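You operate a simulated robot arm through the tools that you are given. There is no shell and no other tool.

The job below is to be done with a simulated two-armed robot. You get a single attempt, and the scene is never put back.

JOB
Put the cap with the red top in well 26, then turn well 57 to the arrow.
Fine: the caps are in the purple box with the sliding lid, slide it shut again; free the orange handle to turn the blue turntable, and leave it free. Set down upright: what you pick out.

The check looks at the end state, three seconds after you hand in, the way a careful person would. Anything else that was tipped, shoved, dropped, spilled or broken makes it a failure. Lids that push on must go on centred and level and be pressed home; caps that screw on are set level and turned clockwise until they are tight.

ROBOT AND FRAMES
Two 7-joint arms with two-finger grippers on one trunk that stands fixed in place. Base frame: the origin is at the foot of the trunk, x ahead of it, y to its left, z up. Readings come in m, rad, newtons and seconds.
The left shoulder is at [0.06, 0.179, 1.201], the right one opposite. With the tool pointing down near the work surface each hand reaches from about 0.1 to 0.62 m from the base axis, measured 20 degrees to its own side. Payload 1.96 kg a hand.
Tool frame (each hand has its own): the origin (TCP) lies between the finger pads and is the grasp point; the fingertips stand 0.02 m ahead of it; z points along the fingers, y is the line along which they close. Largest opening 0.072 m; the body of the gripper starts 0.038 m behind the TCP.
Orientation is told as [roll, pitch, yaw] about the base's x, y, z axes, in that order, counted from this pose: with the fingers straight down and closing along the base's y, the tool's x points along the base's -x, its y along +y and its z along -z.

CONTROLS
- The arms move only by the tool arm_command. It takes "left_rows", "right_rows" or both (then of equal length, played together; a hand with none holds still); each is a list of rows, each a list of 7 numbers: the finger opening in mm, from 0 to 72, then the shift along the base's x, y, z in units of 300 mm (1.0 is 300 mm), then the turn, a rotation vector about the base's x, y, z in units of 120 degrees (1.0 is 120 degrees). In form: [[hand, tx, ty, tz, wx, wy, wz], ...]. A call has 1 to 20 rows; each row is the pose to reach, as a shift and turn from the pose commanded when the call began. A call with a number of a shift or a turn outside -1 to 1 is refused whole. Rows are played at 5 a second. More than 0.05 m and 0.15 rad between two rows, or a gripper value outside its range, and nothing of the call is played. Where a pose cannot be reached the arm comes as near as it can. A force on the tool above 90 N (or 10 N above the force at the start of the call, whichever is more), or a blocked arm, ends the call early, and 0.2 s more pass. Each finger travels about 0.153 m/s and halts on what it meets, pressing with about 38 N; the grip force reading is that of the motor and also rises with nothing between the fingers. The clock runs only during rows and for 0.2 s after the last one: add rows that repeat a pose to give the fingers time. The reply holds the time, the measured pose of the TCP, the force on the tool along the base axes, the opening and the grip force, in the units named above and with some noise, with the torque about the TCP (base axes, N m) and any sound that the robot's microphone picked up, and new pictures: "pictures" is both (left out), scene, wrist or none (wrist: the cameras of the hands that moved).
- Cameras (640 x 400 px; columns grow to the right, rows downward): "scene" is now at [0.0197, 0.0102, 1.7602]; the picture's right is [0.15, -0.99, 0.00], its down [-0.78, -0.12, -0.62] and it looks along [0.61, 0.09, -0.79] (base axes); focal length 326 px, centre (320, 200). "left" rides on the left gripper at [0.071, -0.019, -0.082] in its tool frame; the picture's right is [0.26, 0.97, 0.00], its down [-0.67, 0.18, -0.72] and it looks along [-0.69, 0.19, 0.70] (tool axes); focal length 280 px, centre (320, 200). "right" rides on the right gripper at [0.071, 0.019, -0.082] in its tool frame; the picture's right is [-0.26, 0.97, 0.00], its down [-0.67, -0.18, -0.72] and it looks along [-0.69, -0.19, 0.70] (tool axes); focal length 280 px, centre (320, 200). There is no depth. A picture from a camera that has moved, and an enlarged one, comes with that camera's place and axes in the base frame and with its lens. The place of the scene camera against the robot may be out by one fixed shift of up to 0.025 m in any direction.
- slide_trunk(by): slides the trunk up (or, below 0, down) by that many m; the arms and the scene camera ride with it, the base frame stays. It gives what a move gives, with no picture.
- pan_tilt(pan, tilt): turns the head with the scene camera to pan (to the left, within 1.501 rad either way) and tilt (down, from -0.506 to 1.204), counted from straight ahead of the robot. It gives what a move gives, and a new picture of the scene camera.
- inspect(camera, box): a new picture of the part [left, top, right, bottom] of that camera's present view, enlarged. The clock stands still meanwhile.
- finish_job(): hands the job in; it is judged then, once.

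Places have to be worked out from the pictures, the camera data and where the tool is seen. Open the grippers and draw the arms clear of the work before you hand the job in, unless the task says otherwise.

The tools are called as name(argument=value, ...) on one line, values as JSON. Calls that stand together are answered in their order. arm_command: Moves the arms, as the interface text tells. Its arguments: {"type":"object","properties":{"left_rows":{"type":"array","items":{"type":"array","items":{"type":"number"}}},"right_rows":{"type":"array","items":{"type":"array","items":{"type":"number"}}},"pictures":{"type":"string","enum":["both","scene","wrist","none"]}},"required":[]} The other tools are called the same way: slide_trunk (by) slides the trunk up or down; pan_tilt (pan, tilt) turns the head that bears the scene camera; inspect (camera, box) takes an enlarged picture of a part of a camera's view; finish_job () hands the job in.

At the start:

```text
time: 0.0
left_ee_pos: [0.3771, 0.1384, 1.184]
left_tool_rot: [-0.002, -0.001, 0.0]
left_contact_force: [-0.5, 0.5, 0.1]
left_wrist_torque: [-0.03, 0.03, 0.03]
left_finger_gap: 0.0718
left_grip_force: 0.1
right_ee_pos: [0.3772, -0.1333, 1.2312]
right_tool_rot: [0.001, 0.0, -0.002]
right_contact_force: [0.4, 0.7, 0.3]
right_wrist_torque: [-0.03, 0.0, 0.0]
right_finger_gap: 0.072
right_grip_force: 0.1
trunk travel left (down, up): [-0.846, 0.144]
head pan, tilt: [0.148, 0.904]
```

scene: 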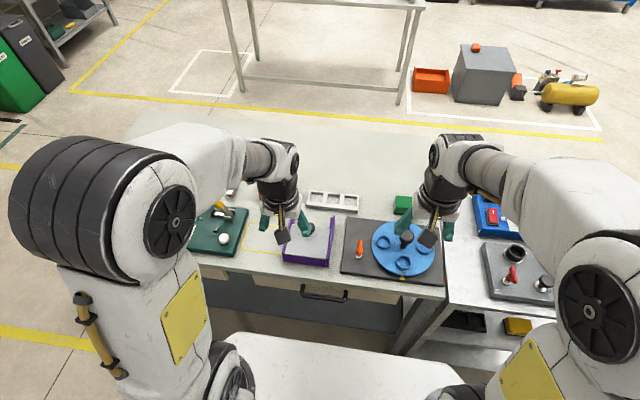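
right: 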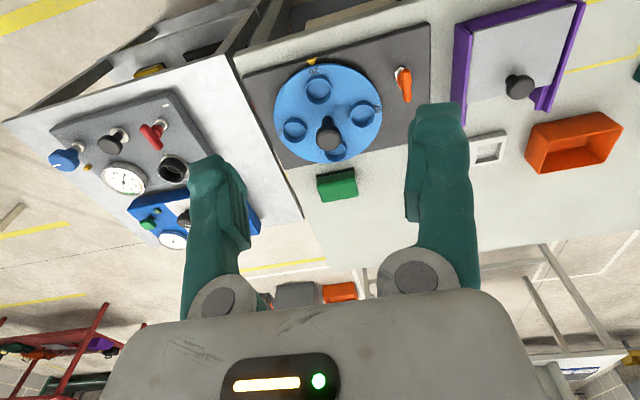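
left: 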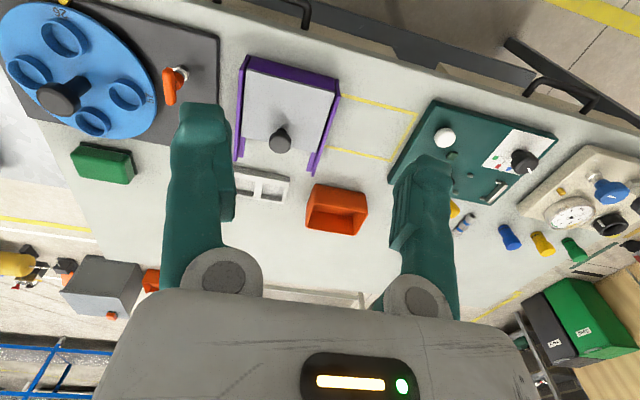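

I begin by taking enlarged views of the turntable, the purple box and the surrounding items.

inspect(camera="scene", box=[180, 170, 460, 300])

inspect(camera="right", box=[230, 0, 450, 200])

inspect(camera="left", box=[0, 0, 420, 240])

```text
2.29 times, centred on (320, 235) of scene
camera zoom: at [0.0197, 0.0102, 1.7602], right [0.15, -0.99, 0.0], down [-0.78, -0.12, -0.62], along [0.61, 0.09, -0.79], focal length 745 px, centre (320, 120)
```

zoom: 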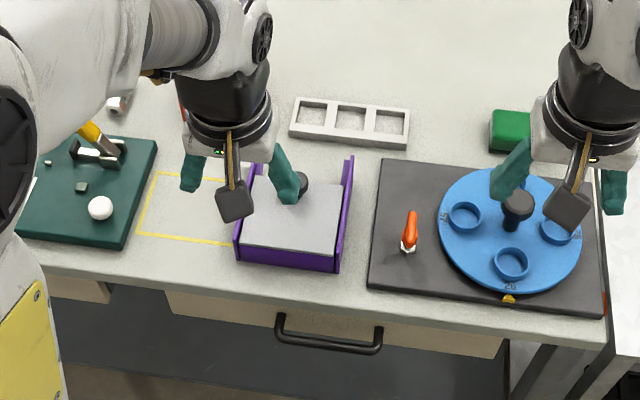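

```text
2.00 times, centred on (340, 100) of right
camera zoom: at [0.3059, -0.1146, 1.3117], right [0.26, 0.97, 0.0], down [0.67, -0.18, 0.72], along [0.69, -0.19, -0.7], focal length 561 px, centre (280, 400)
```

zoom: 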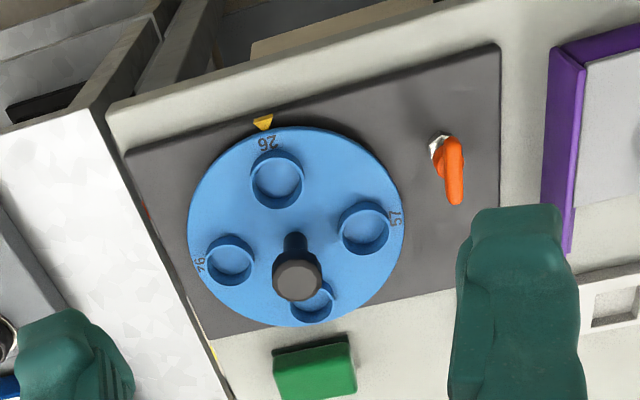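

```text
1.52 times, centred on (210, 120) of left
camera zoom: at [0.3048, 0.1195, 1.2658], right [-0.26, 0.97, 0.0], down [0.67, 0.18, 0.72], along [0.69, 0.19, -0.7], focal length 427 px, centre (488, 322)
```

zoom: 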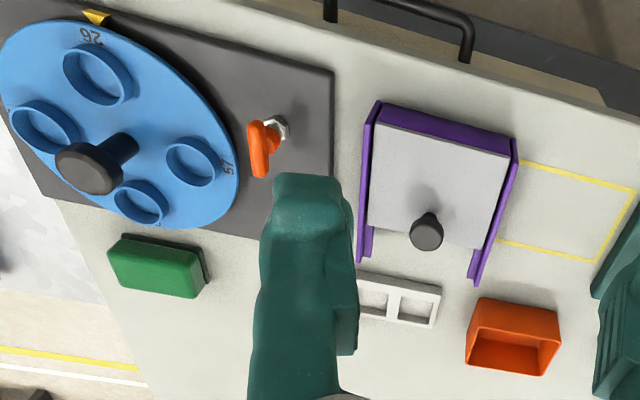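

The turntable centre works out at roughly (0.56, -0.17), with well 26 already at the arrow on the near side. The purple box spans about x 0.45–0.62, y 0.065–0.186, with the table near z 0.82. I lower the trunk a bit to bring the hands closer; nothing tall stands below them.

slide_trunk(by=-0.12)

```text
time: 1.5
left_ee_pos: [0.3768, 0.1386, 1.0638]
left_tool_rot: [-0.001, 0.001, -0.001]
left_contact_force: [-0.4, 0.0, -0.1]
left_wrist_torque: [0.0, 0.03, -0.01]
left_finger_gap: 0.0723
left_grip_force: 0.1
right_ee_pos: [0.3779, -0.1342, 1.1115]
right_tool_rot: [0.002, -0.002, 0.0]
right_contact_force: [-0.8, -0.2, -0.1]
right_wrist_torque: [-0.03, 0.02, 0.0]
right_finger_gap: 0.0722
right_grip_force: 0.1
trunk travel left (down, up): [-0.726, 0.264]
head pan, tilt: [0.148, 0.904]
```

The trunk went down cleanly. I take wrist pictures from here with a look at the box and turntable.

inspect(camera="left", box=[120, 0, 440, 200])

inspect(camera="right", box=[160, 0, 480, 200])

inspect(camera="scene", box=[160, 140, 480, 340])

```text
2.00 times, centred on (280, 100) of left
camera zoom: at [0.3047, 0.1195, 1.1459], right [-0.26, 0.97, 0.0], down [0.67, 0.18, 0.72], along [0.69, 0.19, -0.7], focal length 561 px, centre (400, 400)
```

zoom: 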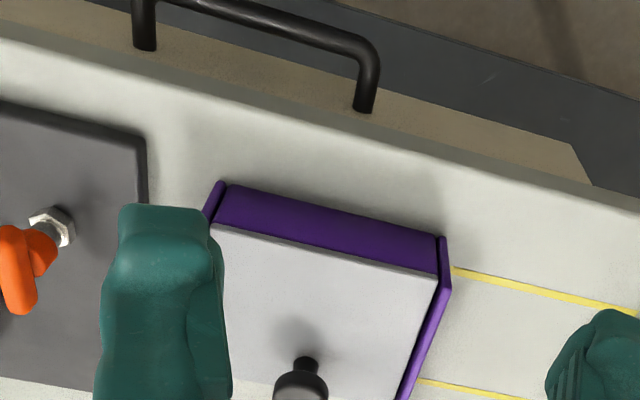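

```text
2.00 times, centred on (320, 100) of right
camera zoom: at [0.3058, -0.1146, 1.1918], right [0.26, 0.97, 0.0], down [0.67, -0.18, 0.72], along [0.69, -0.19, -0.7], focal length 561 px, centre (320, 400)
```

zoom: 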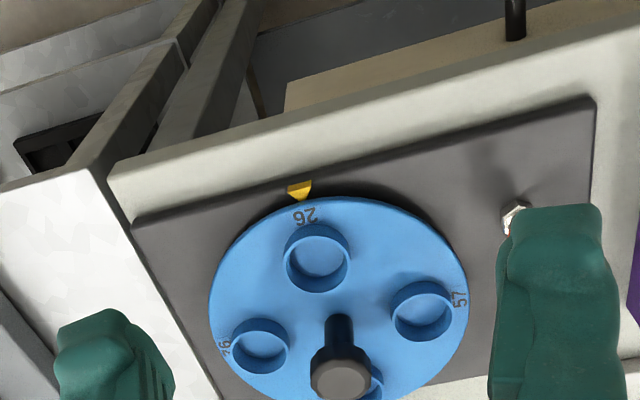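

```text
2.00 times, centred on (320, 240) of scene
camera zoom: at [0.0195, 0.0102, 1.6403], right [0.15, -0.99, 0.0], down [-0.78, -0.12, -0.62], along [0.61, 0.09, -0.79], focal length 652 px, centre (320, 120)
```

zoom: 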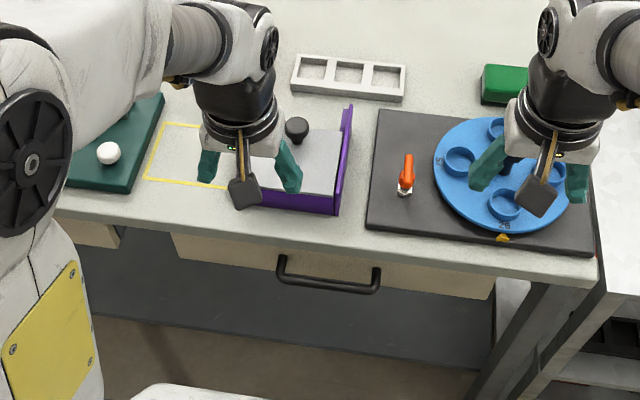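

Well 26 triangulates to about (0.504, -0.173, 0.853) and the turntable centre to about (0.563, -0.171). I draw both hands back towards the robot to get unobstructed wrist views of the box and the orange handle.

arm_command(left_rows=[[72, -0.11, 0, 0, 0, 0, 0], [72, -0.22, 0, 0, 0, 0, 0], [72, -0.33, 0, 0, 0, 0, 0], [72, -0.33, 0, 0, 0, 0, 0]], right_rows=[[72, -0.11, 0.1, 0, 0, 0, 0], [72, -0.22, 0.2, 0, 0, 0, 0], [72, -0.33, 0.3, 0, 0, 0, 0], [72, -0.33, 0.3, 0, 0, 0, 0]], pictures="both")

```text
time: 2.5
left_ee_pos: [0.2821, 0.1384, 1.0644]
left_tool_rot: [0.001, 0.003, 0.0]
left_contact_force: [0.2, 0.3, 0.9]
left_wrist_torque: [-0.02, 0.07, -0.02]
left_finger_gap: 0.0722
left_grip_force: 0.0
right_ee_pos: [0.2779, -0.0432, 1.1112]
right_tool_rot: [0.002, -0.002, 0.0]
right_contact_force: [0.7, -0.1, -0.6]
right_wrist_torque: [-0.05, 0.03, -0.02]
right_finger_gap: 0.0722
right_grip_force: 0.0
trunk travel left (down, up): [-0.726, 0.264]
head pan, tilt: [0.148, 0.904]
camera scene: at [0.0211, 0.0098, 1.6402], right [0.15, -0.99, 0.0], down [-0.78, -0.12, -0.62], along [0.61, 0.09, -0.79], focal length 326 px, centre (320, 200)
camera right: at [0.2058, -0.0234, 1.1926], right [0.26, 0.97, 0.0], down [0.67, -0.18, 0.71], along [0.69, -0.19, -0.7], focal length 280 px, centre (320, 200)
camera left: at [0.2107, 0.1181, 1.1469], right [-0.26, 0.97, 0.0], down [0.68, 0.18, 0.71], along [0.69, 0.19, -0.7], focal length 280 px, centre (320, 200)
```

scene: 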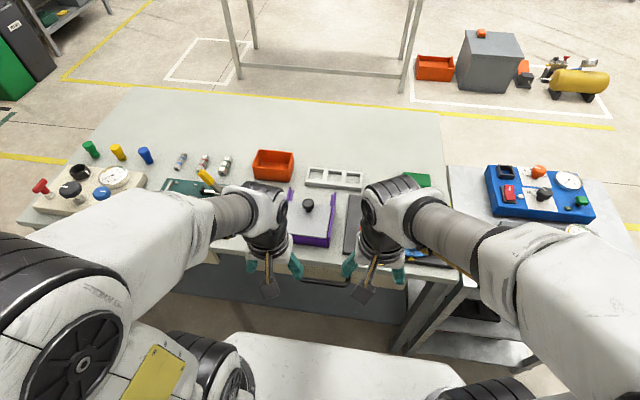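
right: 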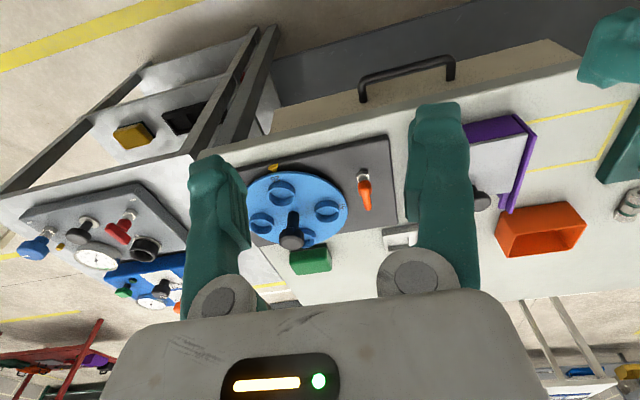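
left: 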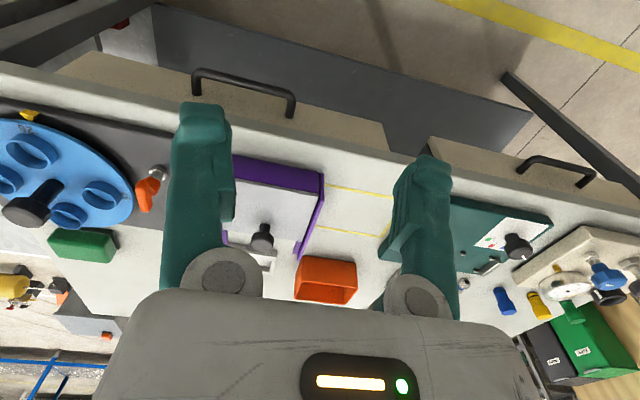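

The hands are back. I zoom in on the box and on the orange handle and its surroundings.

inspect(camera="left", box=[220, 130, 380, 230])

inspect(camera="right", box=[230, 120, 420, 240])

inspect(camera="scene", box=[240, 150, 440, 280])

```text
4.00 times, centred on (300, 180) of left
camera zoom: at [0.2107, 0.1181, 1.1469], right [-0.26, 0.97, 0.0], down [0.68, 0.18, 0.71], along [0.69, 0.19, -0.7], focal length 1122 px, centre (400, 280)
```

zoom: 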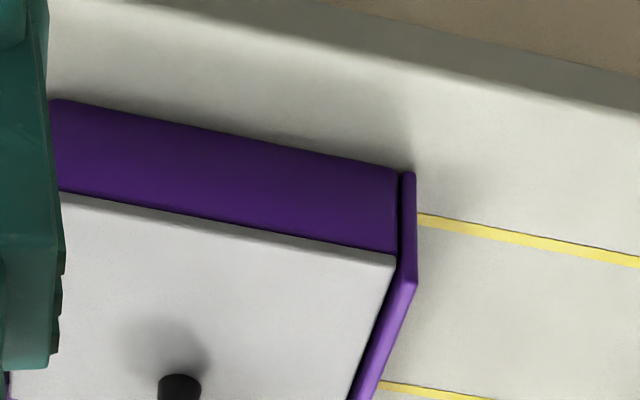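

```text
3.33 times, centred on (325, 180) of right
camera zoom: at [0.2058, -0.0234, 1.1926], right [0.26, 0.97, 0.0], down [0.67, -0.18, 0.71], along [0.69, -0.19, -0.7], focal length 935 px, centre (303, 267)
```

zoom: 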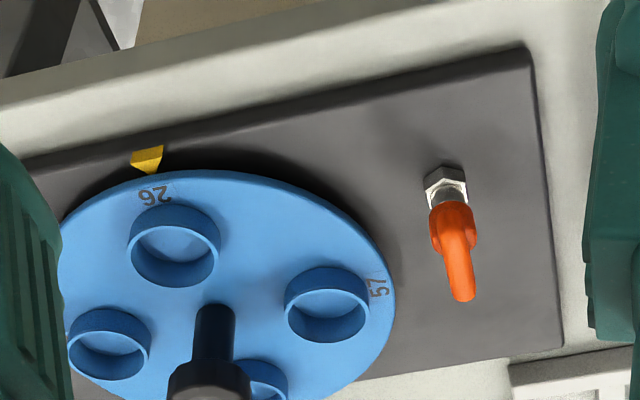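

```text
3.08 times, centred on (340, 215) of scene
camera zoom: at [0.0211, 0.0098, 1.6402], right [0.15, -0.99, 0.0], down [-0.78, -0.12, -0.62], along [0.61, 0.09, -0.79], focal length 1003 px, centre (258, 154)
```

zoom: 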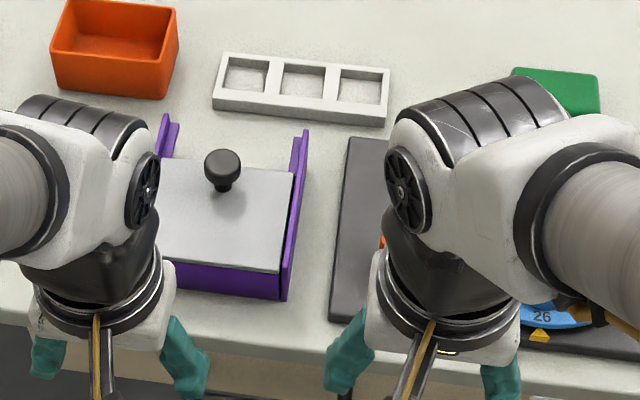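

The lid lies between two purple rails that stick out on the far side, with a black knob near its far end, so it should slide away from me. The orange lever sits around (0.50–0.54, -0.036, 0.87–0.89) on a hex nut. I move both hands nearer for better pictures.

arm_command(left_rows=[[72, 0.06, -0.006, -0.022, 0, 0, 0], [72, 0.12, -0.012, -0.044, 0, 0, 0], [72, 0.18, -0.018, -0.066, 0, 0, 0], [72, 0.24, -0.024, -0.088, 0, 0, 0], [72, 0.3, -0.027, -0.11, 0, 0, 0], [72, 0.3, -0.027, -0.11, 0, 0, 0]], right_rows=[[72, 0.1, -0.005, -0.1, 0, 0, 0], [72, 0.2, -0.01, -0.2, 0, 0, 0], [72, 0.3, -0.015, -0.3, 0, 0, 0], [72, 0.4, -0.02, -0.4, 0, 0, 0], [72, 0.5, -0.023, -0.5, 0, 0, 0], [72, 0.5, -0.023, -0.5, 0, 0, 0]], pictures="wrist")

```text
time: 3.9
left_ee_pos: [0.3668, 0.1295, 1.032]
left_tool_rot: [0.001, -0.004, 0.0]
left_contact_force: [0.0, -0.6, 0.6]
left_wrist_torque: [-0.01, 0.0, 0.02]
left_finger_gap: 0.0719
left_grip_force: 0.0
right_ee_pos: [0.427, -0.0517, 0.9589]
right_tool_rot: [0.002, -0.002, 0.003]
right_contact_force: [-0.4, 0.2, 0.4]
right_wrist_torque: [0.02, 0.01, -0.03]
right_finger_gap: 0.0722
right_grip_force: 0.0
trunk travel left (down, up): [-0.726, 0.264]
head pan, tilt: [0.148, 0.904]
camera right: at [0.3543, -0.0321, 1.0407], right [0.26, 0.97, 0.0], down [0.67, -0.18, 0.72], along [0.69, -0.19, -0.7], focal length 280 px, centre (320, 200)
camera left: at [0.2949, 0.1111, 1.1134], right [-0.26, 0.97, 0.0], down [0.67, 0.18, 0.72], along [0.69, 0.19, -0.7], focal length 280 px, centre (320, 200)
```

right: 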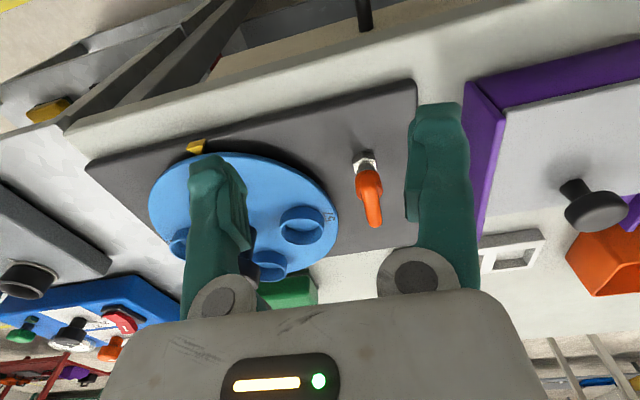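
left: 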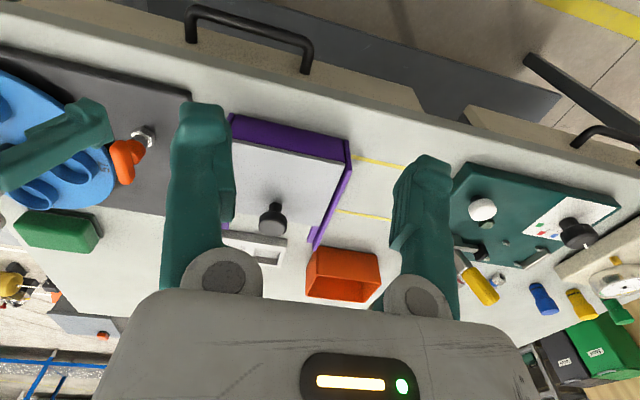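

I zoom on the orange handle from both hands and on the lid knob.

inspect(camera="right", box=[310, 120, 430, 240])

inspect(camera="left", box=[60, 90, 200, 220])

inspect(camera="left", box=[200, 100, 380, 270])

inspect(camera="right", box=[450, 60, 640, 260])

```text
3.33 times, centred on (370, 180) of right
camera zoom: at [0.3543, -0.0321, 1.0407], right [0.26, 0.97, 0.0], down [0.67, -0.18, 0.72], along [0.69, -0.19, -0.7], focal length 935 px, centre (153, 267)
```

zoom: 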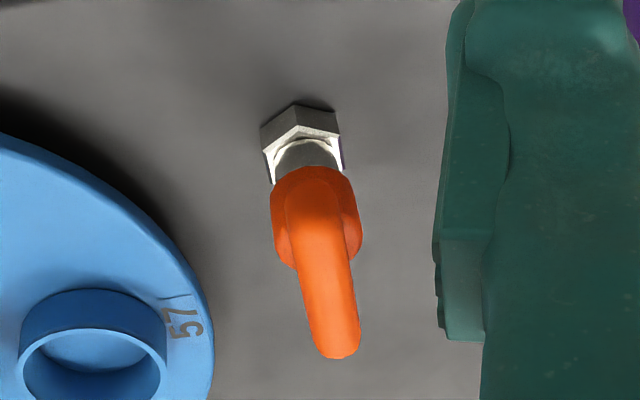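

```text
3.08 times, centred on (130, 155) of left
camera zoom: at [0.2949, 0.1111, 1.1134], right [-0.26, 0.97, 0.0], down [0.67, 0.18, 0.72], along [0.69, 0.19, -0.7], focal length 863 px, centre (905, 338)
```

zoom: 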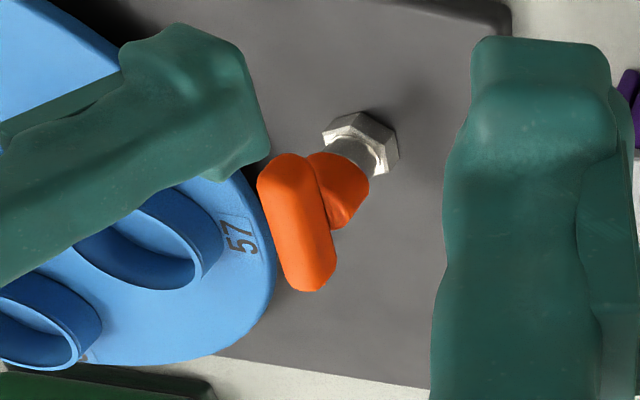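

```text
2.35 times, centred on (290, 185) of left
camera zoom: at [0.2949, 0.1111, 1.1134], right [-0.26, 0.97, 0.0], down [0.67, 0.18, 0.72], along [0.69, 0.19, -0.7], focal length 660 px, centre (391, 235)
```

zoom: 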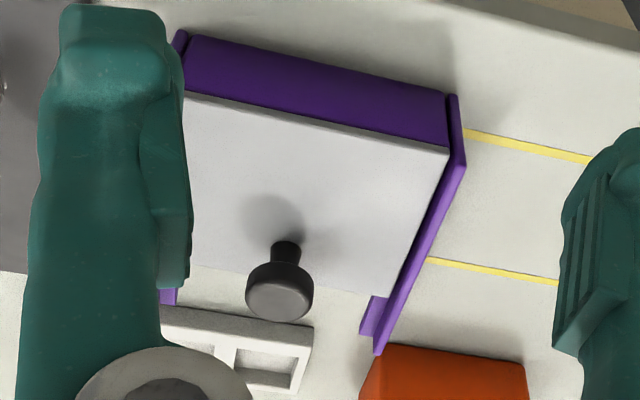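

```text
2.00 times, centred on (545, 160) of right
camera zoom: at [0.3543, -0.0321, 1.0407], right [0.26, 0.97, 0.0], down [0.67, -0.18, 0.72], along [0.69, -0.19, -0.7], focal length 561 px, centre (-130, 280)
```

zoom: 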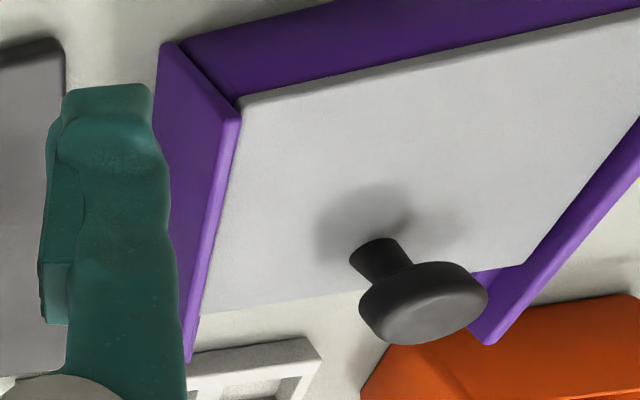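

The handle is a horizontal orange lever on a vertical stem at about (0.51, -0.035), bar at z≈0.89 pointing away. The lid knob top triangulates to (0.556, 0.125, 0.902), and the lid plate is at z≈0.87. I bring the left hand above the knob at a safe height and look.

arm_command(left_rows=[[72, 0.12, -0.003, -0.02, 0, 0, 0], [72, 0.24, -0.006, -0.05, 0, 0, 0], [72, 0.36, -0.009, -0.08, 0, 0, 0], [72, 0.48, -0.012, -0.12, 0, 0, 0], [72, 0.6, -0.015, -0.16, 0, 0, 0], [72, 0.63, -0.015, -0.17, 0, 0, 0], [72, 0.63, -0.015, -0.17, 0, 0, 0]], pictures="both")

```text
time: 5.5
left_ee_pos: [0.558, 0.1252, 0.9791]
left_tool_rot: [0.001, 0.0, 0.0]
left_contact_force: [-0.1, 0.5, -0.5]
left_wrist_torque: [0.02, -0.01, 0.0]
left_finger_gap: 0.0721
left_grip_force: 0.2
right_ee_pos: [0.4269, -0.0524, 0.9598]
right_tool_rot: [0.002, -0.001, 0.001]
right_contact_force: [-0.6, 0.4, 0.2]
right_wrist_torque: [0.0, 0.04, 0.0]
right_finger_gap: 0.0719
right_grip_force: 0.1
trunk travel left (down, up): [-0.726, 0.264]
head pan, tilt: [0.148, 0.904]
camera scene: at [0.0198, 0.0102, 1.6402], right [0.15, -0.99, 0.0], down [-0.78, -0.12, -0.62], along [0.61, 0.09, -0.79], focal length 326 px, centre (320, 200)
camera left: at [0.4867, 0.1062, 1.061], right [-0.26, 0.97, 0.0], down [0.67, 0.18, 0.72], along [0.69, 0.19, -0.7], focal length 280 px, centre (320, 200)
```

scene: 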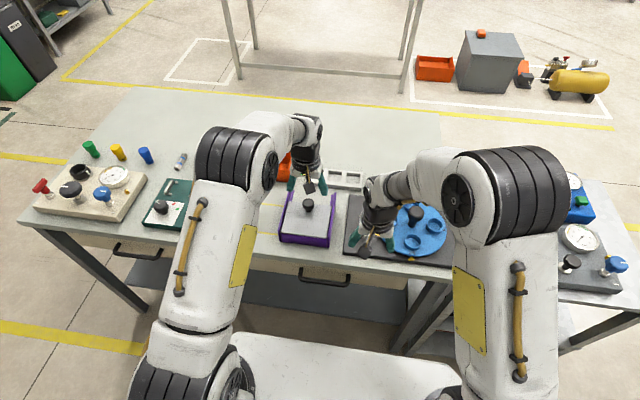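
left: 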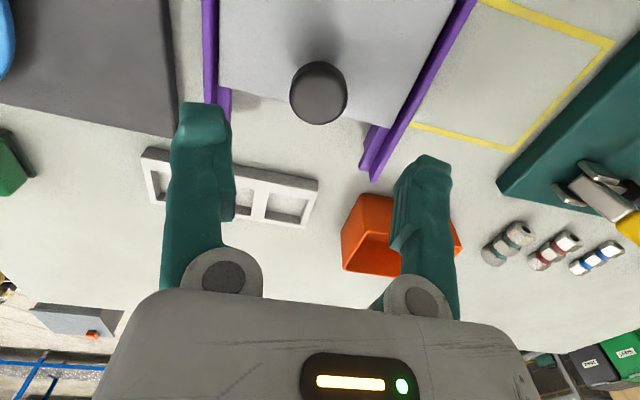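

The knob sits right beneath the hand, at about (0.558, 0.125). I lower until the pads are level with its cap, then close gently on it.

arm_command(left_rows=[[72, 0, 0, -0.09, 0, 0, 0], [72, 0, 0, -0.18, 0, 0, 0], [72, 0, 0, -0.26, 0, 0, 0], [72, 0, 0, -0.26, 0, 0, 0], [50, 0, 0, -0.26, 0, 0, 0], [34, 0, 0, -0.26, 0, 0, 0], [25, 0, 0, -0.26, 0, 0, 0], [25, 0, 0, -0.26, 0, 0, 0]], pictures="wrist")

```text
time: 7.3
left_ee_pos: [0.5596, 0.125, 0.9016]
left_tool_rot: [0.0, 0.0, -0.003]
left_contact_force: [-0.4, -9.7, -5.2]
left_wrist_torque: [-0.17, -0.17, -0.07]
left_finger_gap: 0.0291
left_grip_force: 40.2
right_ee_pos: [0.4265, -0.0528, 0.9581]
right_tool_rot: [0.004, 0.0, 0.0]
right_contact_force: [0.5, -0.1, -0.5]
right_wrist_torque: [-0.02, -0.01, 0.02]
right_finger_gap: 0.0721
right_grip_force: 0.0
trunk travel left (down, up): [-0.726, 0.264]
head pan, tilt: [0.148, 0.904]
camera left: at [0.4865, 0.1057, 0.9835], right [-0.26, 0.97, 0.0], down [0.68, 0.18, 0.71], along [0.69, 0.19, -0.7], focal length 280 px, centre (320, 200)
```

left: 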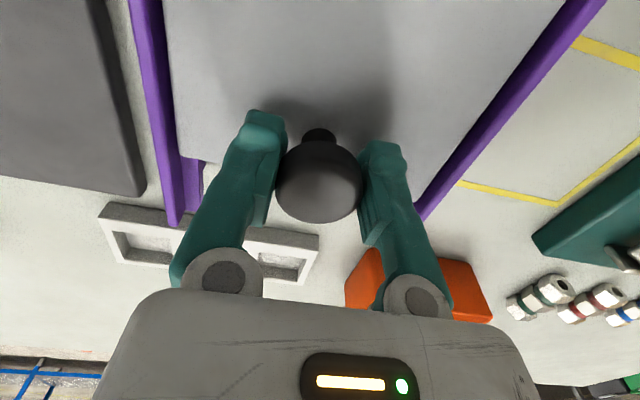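

The knob is gripped at 29 mm. I take a reference view of the box, then slide the lid a small way away from me to see whether it goes and whether the box stays put.

inspect(camera="scene", box=[250, 160, 380, 260])

arm_command(left_rows=[[25, 0.02, 0, 0, 0, 0, 0], [25, 0.04, 0, 0, 0, 0, 0], [25, 0.06, 0, 0, 0, 0, 0], [25, 0.08, 0, 0, 0, 0, 0], [25, 0.1, 0, 0, 0, 0, 0], [25, 0.1, 0, 0, 0, 0, 0]], pictures="both")

inspect(camera="scene", box=[250, 160, 380, 260])

```text
4.00 times, centred on (315, 210) of scene
camera zoom: at [0.0203, 0.0081, 1.6402], right [0.15, -0.99, 0.0], down [-0.78, -0.11, -0.62], along [0.61, 0.09, -0.79], focal length 1303 px, centre (340, 160)
```

zoom: 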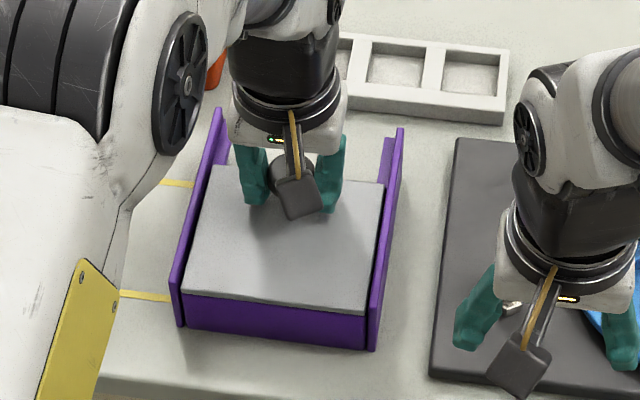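

```text
time: 8.7
left_ee_pos: [0.5869, 0.1251, 0.9017]
left_tool_rot: [0.002, 0.0, -0.002]
left_contact_force: [-1.1, -10.5, -1.0]
left_wrist_torque: [-0.06, 0.55, 0.04]
left_finger_gap: 0.0288
left_grip_force: 40.1
right_ee_pos: [0.4274, -0.0528, 0.9587]
right_tool_rot: [0.004, 0.002, 0.0]
right_contact_force: [0.2, 0.3, -1.7]
right_wrist_torque: [-0.01, -0.02, 0.0]
right_finger_gap: 0.0721
right_grip_force: 0.0
trunk travel left (down, up): [-0.726, 0.264]
head pan, tilt: [0.148, 0.904]
camera scene: at [0.0202, 0.0081, 1.6403], right [0.15, -0.99, 0.0], down [-0.78, -0.11, -0.62], along [0.61, 0.09, -0.79], focal length 326 px, centre (320, 200)
camera left: at [0.5155, 0.1055, 0.9835], right [-0.26, 0.97, 0.0], down [0.67, 0.18, 0.72], along [0.69, 0.19, -0.7], focal length 280 px, centre (320, 200)
```

scene: 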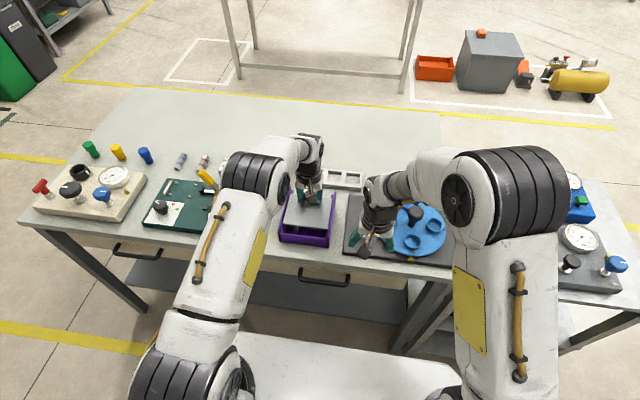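
left: 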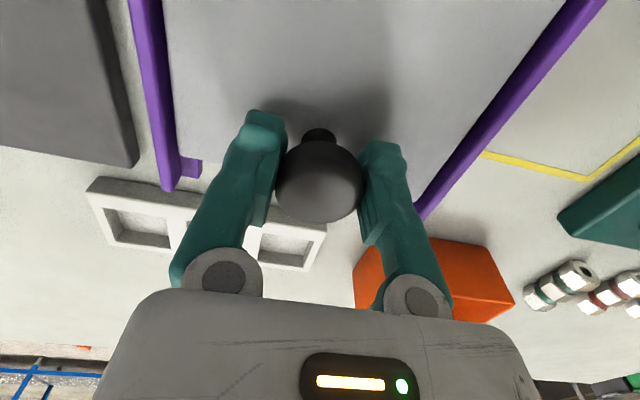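

```text
4.00 times, centred on (315, 210) of scene
camera zoom: at [0.0202, 0.0081, 1.6403], right [0.15, -0.99, 0.0], down [-0.78, -0.11, -0.62], along [0.61, 0.09, -0.79], focal length 1303 px, centre (340, 160)
```

zoom: 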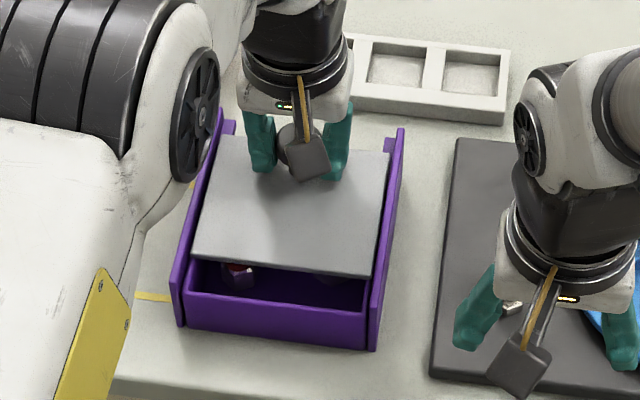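

The lid slides easily (about 1 N) and the box has not moved; caps show inside, one with a red top near the left wall. I slide it on another 30 mm.

arm_command(left_rows=[[25, 0.02, 0, 0, 0, 0, 0], [25, 0.04, 0, 0, 0, 0, 0], [25, 0.06, 0, 0, 0, 0, 0], [25, 0.08, 0, 0, 0, 0, 0], [25, 0.1, 0, 0, 0, 0, 0], [25, 0.1, 0, 0, 0, 0, 0]], pictures="wrist")

inspect(camera="scene", box=[250, 160, 380, 260])

```text
time: 10.1
left_ee_pos: [0.5998, 0.1252, 0.9025]
left_tool_rot: [0.001, 0.003, 0.0]
left_contact_force: [1.1, -10.1, -4.7]
left_wrist_torque: [-0.03, 0.05, -0.01]
left_finger_gap: 0.0289
left_grip_force: 40.4
left hand out of reach, approached as far as the arm can: row 3, 4, 5, 6
right_ee_pos: [0.4282, -0.0528, 0.9583]
right_tool_rot: [0.004, -0.001, 0.0]
right_contact_force: [-0.1, 0.0, -1.1]
right_wrist_torque: [0.02, 0.0, -0.01]
right_finger_gap: 0.0721
right_grip_force: 0.1
trunk travel left (down, up): [-0.726, 0.264]
head pan, tilt: [0.148, 0.904]
camera left: at [0.5274, 0.1055, 0.9835], right [-0.26, 0.97, 0.0], down [0.68, 0.18, 0.71], along [0.69, 0.19, -0.7], focal length 280 px, centre (320, 200)
```

left: 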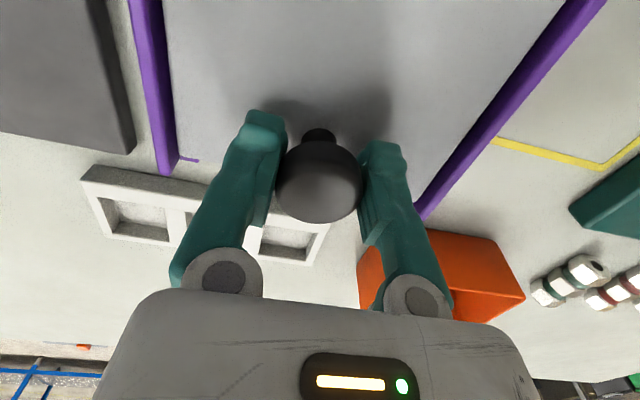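

```text
4.00 times, centred on (315, 210) of scene
camera zoom: at [0.0206, 0.0082, 1.6402], right [0.15, -0.99, 0.0], down [-0.78, -0.11, -0.62], along [0.61, 0.09, -0.79], focal length 1303 px, centre (340, 160)
```

zoom: 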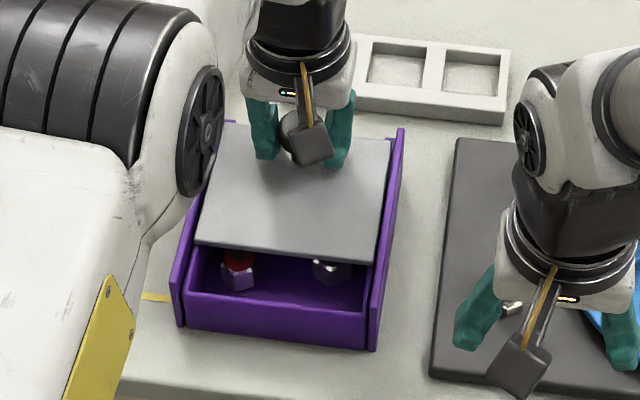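

The arm reaches its limit at x=0.60 with the tool vertical; the lid is open about 42 mm and I see a red-topped cap (left) and a silver one. I release the knob, tilt the fingers forward 20° about the TCP for more reach, and look before gripping again.

arm_command(left_rows=[[30, 0, 0, 0, 0, 0, 0], [50, -0.06, 0, 0, 0, 0, 0], [72, -0.06, 0, 0, 0, 0, 0], [72, -0.06, 0, 0.0, 0, -0.042, 0], [72, -0.06, 0, 0.0, 0, -0.084, 0], [72, -0.06, 0, 0.0, 0, -0.126, 0], [72, -0.06, 0, 0.0, 0, -0.167, 0], [72, -0.06, 0, 0.0, 0, -0.167, 0]], pictures="wrist")

inspect(camera="scene", box=[250, 160, 380, 260])

```text
time: 11.9
left_ee_pos: [0.5813, 0.1261, 0.9029]
left_tool_rot: [0.001, -0.352, 0.001]
left_contact_force: [0.7, 0.1, 0.7]
left_wrist_torque: [-0.01, 0.03, -0.01]
left_finger_gap: 0.0718
left_grip_force: 0.0
right_ee_pos: [0.4276, -0.0511, 0.9593]
right_tool_rot: [0.002, 0.0, -0.001]
right_contact_force: [-0.1, 0.5, 0.8]
right_wrist_torque: [-0.01, 0.0, -0.01]
right_finger_gap: 0.0718
right_grip_force: 0.0
trunk travel left (down, up): [-0.726, 0.264]
head pan, tilt: [0.148, 0.904]
camera left: at [0.4854, 0.1073, 0.9549], right [-0.25, 0.97, -0.09], down [0.39, 0.18, 0.9], along [0.89, 0.19, -0.42], focal length 280 px, centre (320, 200)
```

left: 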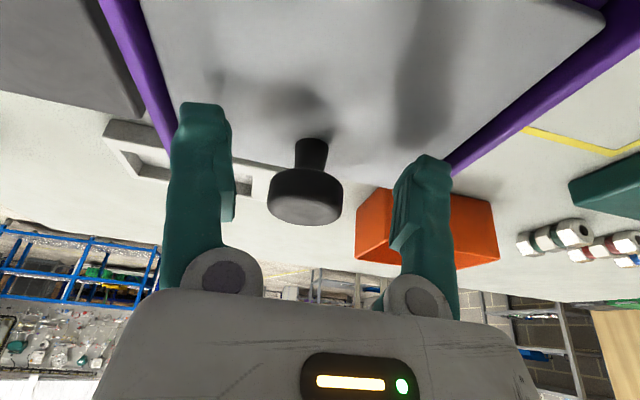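

```text
4.00 times, centred on (315, 210) of scene
camera zoom: at [0.0201, 0.0103, 1.6402], right [0.15, -0.99, 0.0], down [-0.78, -0.12, -0.62], along [0.61, 0.09, -0.79], focal length 1303 px, centre (340, 160)
```

zoom: 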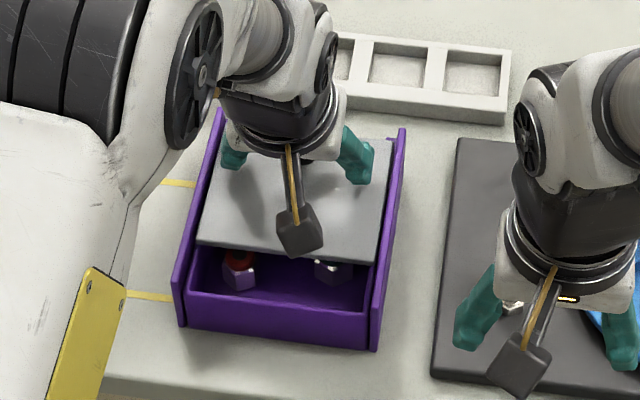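

The hand is tilted 20° and the knob is 18 mm ahead of the TCP. I move forward around it, grip, and slide the lid a further 32 mm.

arm_command(left_rows=[[72, 0.03, -0.003, -0.006, 0, 0, 0], [72, 0.06, -0.003, -0.01, 0, 0, 0], [50, 0.06, -0.003, -0.01, 0, 0, 0], [34, 0.06, -0.003, -0.01, 0, 0, 0], [25, 0.06, -0.003, -0.01, 0, 0, 0], [25, 0.06, -0.003, -0.01, 0, 0, 0], [25, 0.08, -0.003, -0.01, 0, 0, 0], [25, 0.1, -0.003, -0.01, 0, 0, 0], [25, 0.12, -0.003, -0.01, 0, 0, 0], [25, 0.14, -0.003, -0.01, 0, 0, 0], [25, 0.16, -0.003, -0.01, 0, 0, 0], [25, 0.165, -0.003, -0.01, 0, 0, 0], [25, 0.165, -0.003, -0.01, 0, 0, 0]], pictures="wrist")

inspect(camera="scene", box=[250, 160, 380, 260])

```text
time: 14.7
left_ee_pos: [0.6297, 0.1252, 0.9001]
left_tool_rot: [0.0, -0.35, 0.001]
left_contact_force: [0.6, 0.1, -0.5]
left_wrist_torque: [-0.04, 0.12, 0.06]
left_finger_gap: 0.029
left_grip_force: 39.8
right_ee_pos: [0.4272, -0.052, 0.9589]
right_tool_rot: [0.002, 0.0, -0.001]
right_contact_force: [-0.3, 0.2, -0.4]
right_wrist_torque: [-0.05, -0.02, -0.01]
right_finger_gap: 0.0724
right_grip_force: 0.1
trunk travel left (down, up): [-0.726, 0.264]
head pan, tilt: [0.148, 0.904]
camera left: at [0.5341, 0.1055, 0.9525], right [-0.25, 0.97, -0.09], down [0.39, 0.18, 0.9], along [0.89, 0.19, -0.42], focal length 280 px, centre (320, 200)
```

left: 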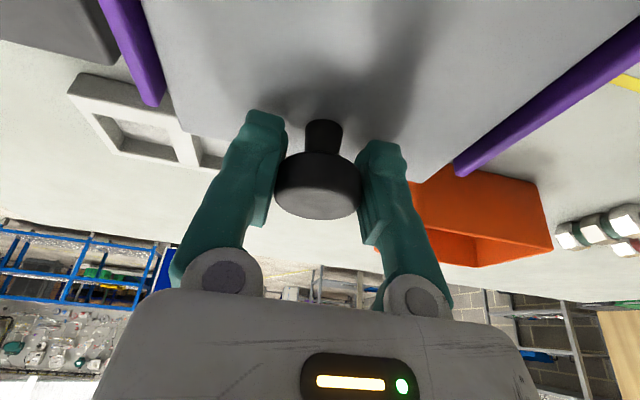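

```text
4.00 times, centred on (315, 210) of scene
camera zoom: at [0.02, 0.0102, 1.6402], right [0.15, -0.99, 0.0], down [-0.78, -0.12, -0.62], along [0.61, 0.09, -0.79], focal length 1303 px, centre (340, 160)
```

zoom: 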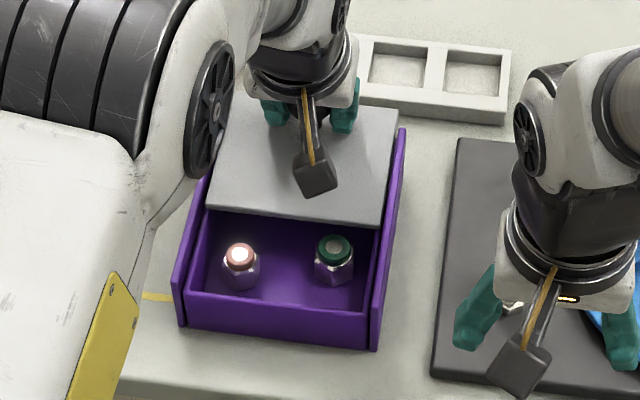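

The lid is open about 72 mm, still no resistance. I zoom in on the two visible caps: one looks red/pink, the other dark green.

inspect(camera="scene", box=[290, 205, 350, 245])

inspect(camera="right", box=[480, 0, 640, 180])

```text
10.00 times, centred on (320, 225) of scene
camera zoom: at [0.02, 0.0102, 1.6402], right [0.15, -0.99, 0.0], down [-0.78, -0.12, -0.62], along [0.61, 0.09, -0.79], focal length 3258 px, centre (320, -50)
```

zoom: 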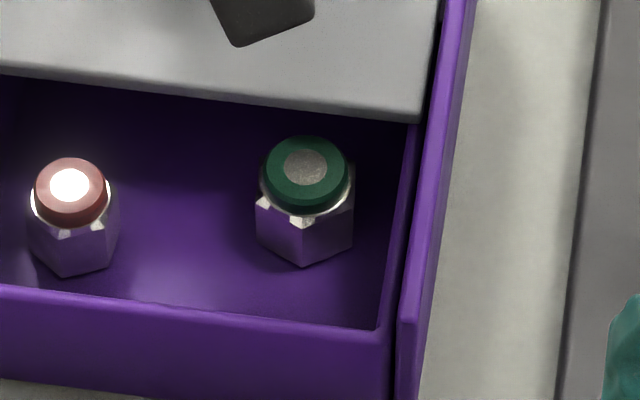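

```text
2.22 times, centred on (560, 90) of right
camera zoom: at [0.3555, -0.032, 1.0405], right [0.26, 0.97, 0.0], down [0.67, -0.18, 0.72], along [0.69, -0.19, -0.7], focal length 623 px, centre (-213, 444)
```

zoom: 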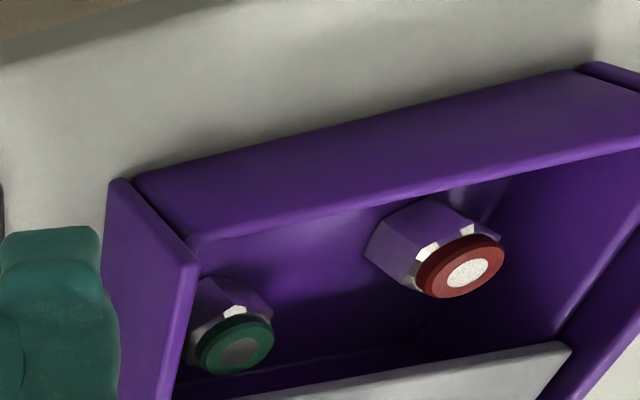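

The red-topped cap is the left one, near (0.521, 0.162), top at z≈0.85; the other is dark green. The rails carry the lid to x≈0.637, so I slide 13 mm more for finger room, then let go and lift the hand clear.

arm_command(left_rows=[[25, 0.015, 0, 0, 0, 0, 0], [25, 0.03, 0, 0, 0, 0, 0], [25, 0.043, 0, 0, 0, 0, 0], [25, 0.043, 0, 0, 0, 0, 0], [40, 0.043, 0, 0, 0, 0, 0], [60, 0.043, 0, 0, 0, 0, 0], [72, 0.043, 0, 0, 0, 0, 0], [72, 0.043, 0, 0, 0, 0, 0]], pictures="wrist")

inspect(camera="scene", box=[250, 160, 380, 260])

```text
time: 16.5
left_ee_pos: [0.643, 0.1239, 0.8996]
left_tool_rot: [-0.001, -0.349, -0.001]
left_contact_force: [-0.1, 0.0, 0.5]
left_wrist_torque: [0.03, 0.0, -0.01]
left_finger_gap: 0.072
left_grip_force: 0.0
right_ee_pos: [0.4281, -0.0521, 0.959]
right_tool_rot: [0.001, -0.001, 0.0]
right_contact_force: [0.4, 0.3, 0.2]
right_wrist_torque: [0.03, 0.0, 0.0]
right_finger_gap: 0.0718
right_grip_force: 0.0
trunk travel left (down, up): [-0.726, 0.264]
head pan, tilt: [0.148, 0.904]
camera left: at [0.5471, 0.1053, 0.9525], right [-0.25, 0.97, -0.09], down [0.39, 0.18, 0.9], along [0.89, 0.19, -0.42], focal length 280 px, centre (320, 200)
```

left: 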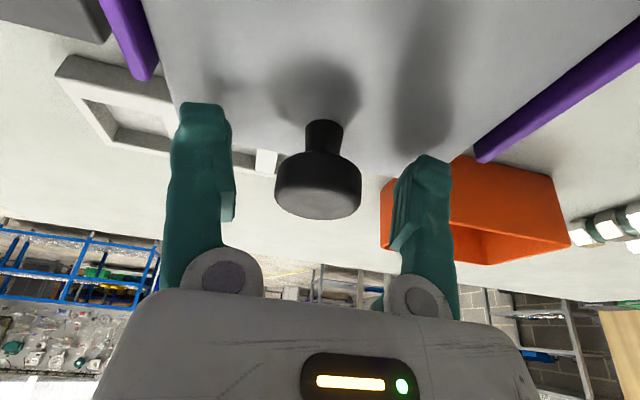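

```text
4.00 times, centred on (315, 210) of scene
camera zoom: at [0.0198, 0.0102, 1.6402], right [0.15, -0.99, 0.0], down [-0.78, -0.12, -0.62], along [0.61, 0.09, -0.79], focal length 1303 px, centre (340, 160)
```

zoom: 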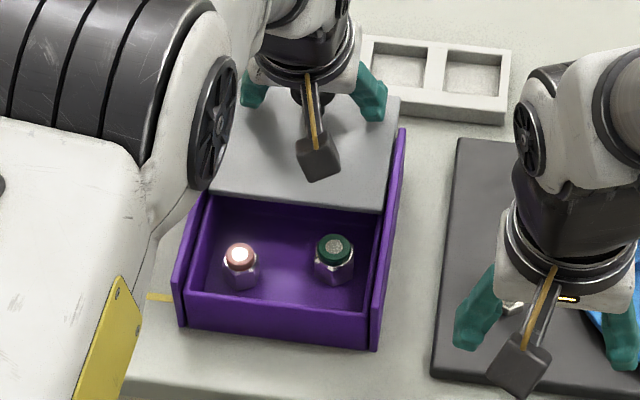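

Released cleanly and the lid stays put. I lift off, move back and set the hand upright to view the caps from above.

arm_command(left_rows=[[72, 0, 0, 0.1, 0, 0, 0], [72, 0, 0, 0.2, 0, 0, 0], [72, -0.12, 0.01, 0.25, 0, 0.03, 0], [72, -0.24, 0.02, 0.29, 0, 0.06, 0], [72, -0.36, 0.035, 0.33, 0, 0.09, 0], [72, -0.48, 0.05, 0.33, 0, 0.12, 0], [72, -0.6, 0.07, 0.33, 0, 0.15, 0], [72, -0.74, 0.087, 0.33, 0, 0.167, 0], [72, -0.74, 0.087, 0.33, 0, 0.167, 0]], pictures="wrist")

inspect(camera="left", box=[210, 90, 410, 240])

```text
time: 18.5
left_ee_pos: [0.4226, 0.1519, 0.9994]
left_tool_rot: [0.0, 0.001, 0.001]
left_contact_force: [0.2, -0.3, 0.5]
left_wrist_torque: [0.01, 0.0, 0.01]
left_finger_gap: 0.0723
left_grip_force: 0.1
right_ee_pos: [0.4277, -0.0512, 0.9596]
right_tool_rot: [0.001, 0.001, 0.001]
right_contact_force: [0.4, -0.1, -0.3]
right_wrist_torque: [-0.03, 0.03, 0.04]
right_finger_gap: 0.0722
right_grip_force: 0.1
trunk travel left (down, up): [-0.726, 0.264]
head pan, tilt: [0.148, 0.904]
camera left: at [0.3511, 0.1321, 1.0812], right [-0.26, 0.97, 0.0], down [0.68, 0.18, 0.71], along [0.69, 0.19, -0.7], focal length 280 px, centre (320, 200)
```

left: 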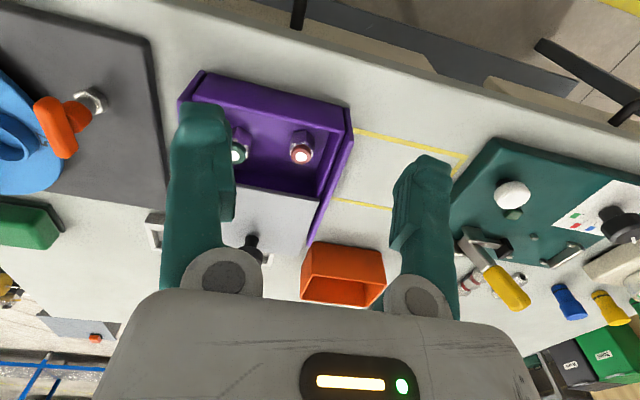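

```text
2.67 times, centred on (310, 165) of left
camera zoom: at [0.3511, 0.1321, 1.0812], right [-0.26, 0.97, 0.0], down [0.68, 0.18, 0.71], along [0.69, 0.19, -0.7], focal length 748 px, centre (347, 293)
```

zoom: 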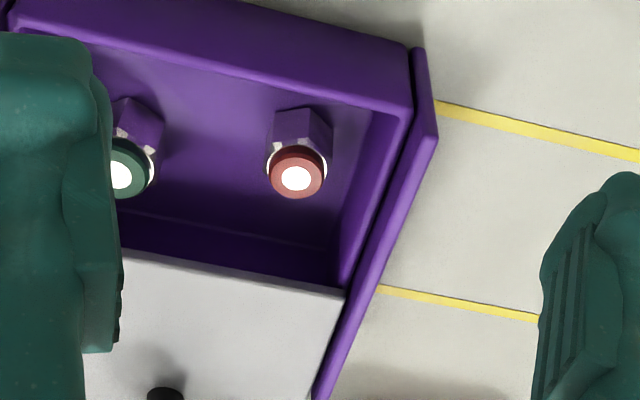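

The red cap's top is at about (0.518, 0.159, 0.855), ring ≈20 mm, hex ≈24 mm, with about 30 mm clear on its near and far sides. I zoom further to read the hex orientation and the heights of the rails.

inspect(camera="left", box=[270, 110, 360, 170])

inspect(camera="scene", box=[290, 210, 330, 240])

```text
6.67 times, centred on (315, 140) of left
camera zoom: at [0.3511, 0.1321, 1.0812], right [-0.26, 0.97, 0.0], down [0.68, 0.18, 0.71], along [0.69, 0.19, -0.7], focal length 1869 px, centre (353, 600)
```

zoom: 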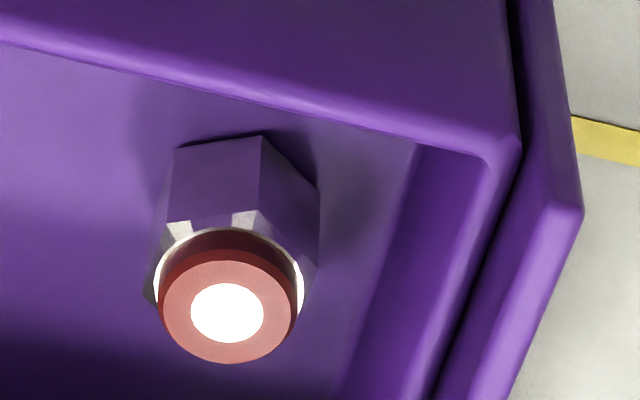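

```text
13.33 times, centred on (310, 225) of scene
camera zoom: at [0.0208, 0.0101, 1.6402], right [0.15, -0.99, 0.0], down [-0.78, -0.12, -0.62], along [0.61, 0.09, -0.79], focal length 4344 px, centre (453, -133)
```

zoom: 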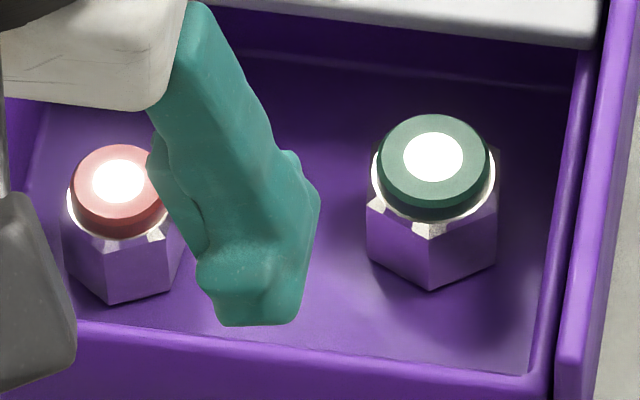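

The hex is about 23 mm across flats, centre (0.520, 0.160), with flats facing ±y and ±30° from x; the cap is about 30 mm tall. Well 26 is across the body for the left hand, so I first park the right hand aside, then test whether the left hand can reach over the well.

arm_command(right_rows=[[72, -0.06, -0.1, 0.05, 0, 0, 0], [72, -0.12, -0.2, 0.1, 0, 0, 0], [72, -0.18, -0.32, 0.15, 0, 0, 0], [72, -0.25, -0.44, 0.2, 0, 0, 0], [72, -0.32, -0.55, 0.2, 0, 0, 0], [72, -0.39, -0.66, 0.2, 0, 0, 0], [72, -0.42, -0.76, 0.2, 0, 0, 0], [72, -0.42, -0.8, 0.2, 0, 0, 0]], pictures="both")

```text
time: 20.3
left_ee_pos: [0.4235, 0.1526, 0.9986]
left_tool_rot: [-0.001, -0.001, 0.0]
left_contact_force: [-0.8, -0.4, -1.3]
left_wrist_torque: [0.03, -0.03, -0.03]
left_finger_gap: 0.0721
left_grip_force: 0.0
right_ee_pos: [0.3029, -0.2918, 1.0199]
right_tool_rot: [0.002, 0.001, 0.001]
right_contact_force: [0.4, 0.2, 0.1]
right_wrist_torque: [0.03, 0.02, -0.02]
right_finger_gap: 0.072
right_grip_force: 0.0
trunk travel left (down, up): [-0.726, 0.264]
head pan, tilt: [0.148, 0.904]
camera scene: at [0.0201, 0.0101, 1.6402], right [0.15, -0.99, 0.0], down [-0.78, -0.12, -0.62], along [0.61, 0.09, -0.79], focal length 326 px, centre (320, 200)
camera right: at [0.2313, -0.2717, 1.101], right [0.26, 0.97, 0.0], down [0.67, -0.18, 0.71], along [0.69, -0.19, -0.7], focal length 280 px, centre (320, 200)
```

scene: 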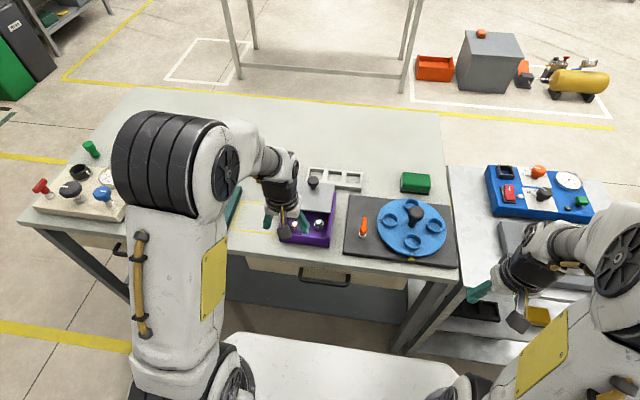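
right: 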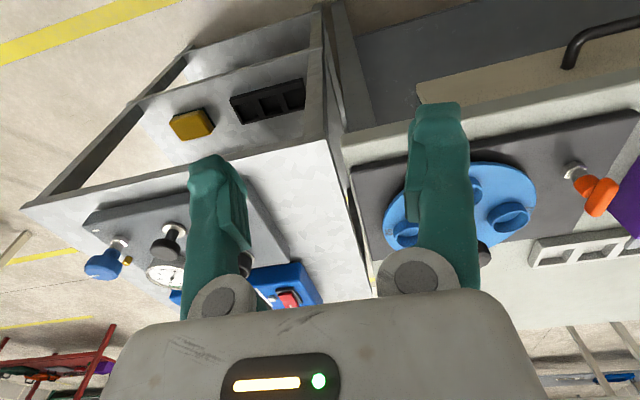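

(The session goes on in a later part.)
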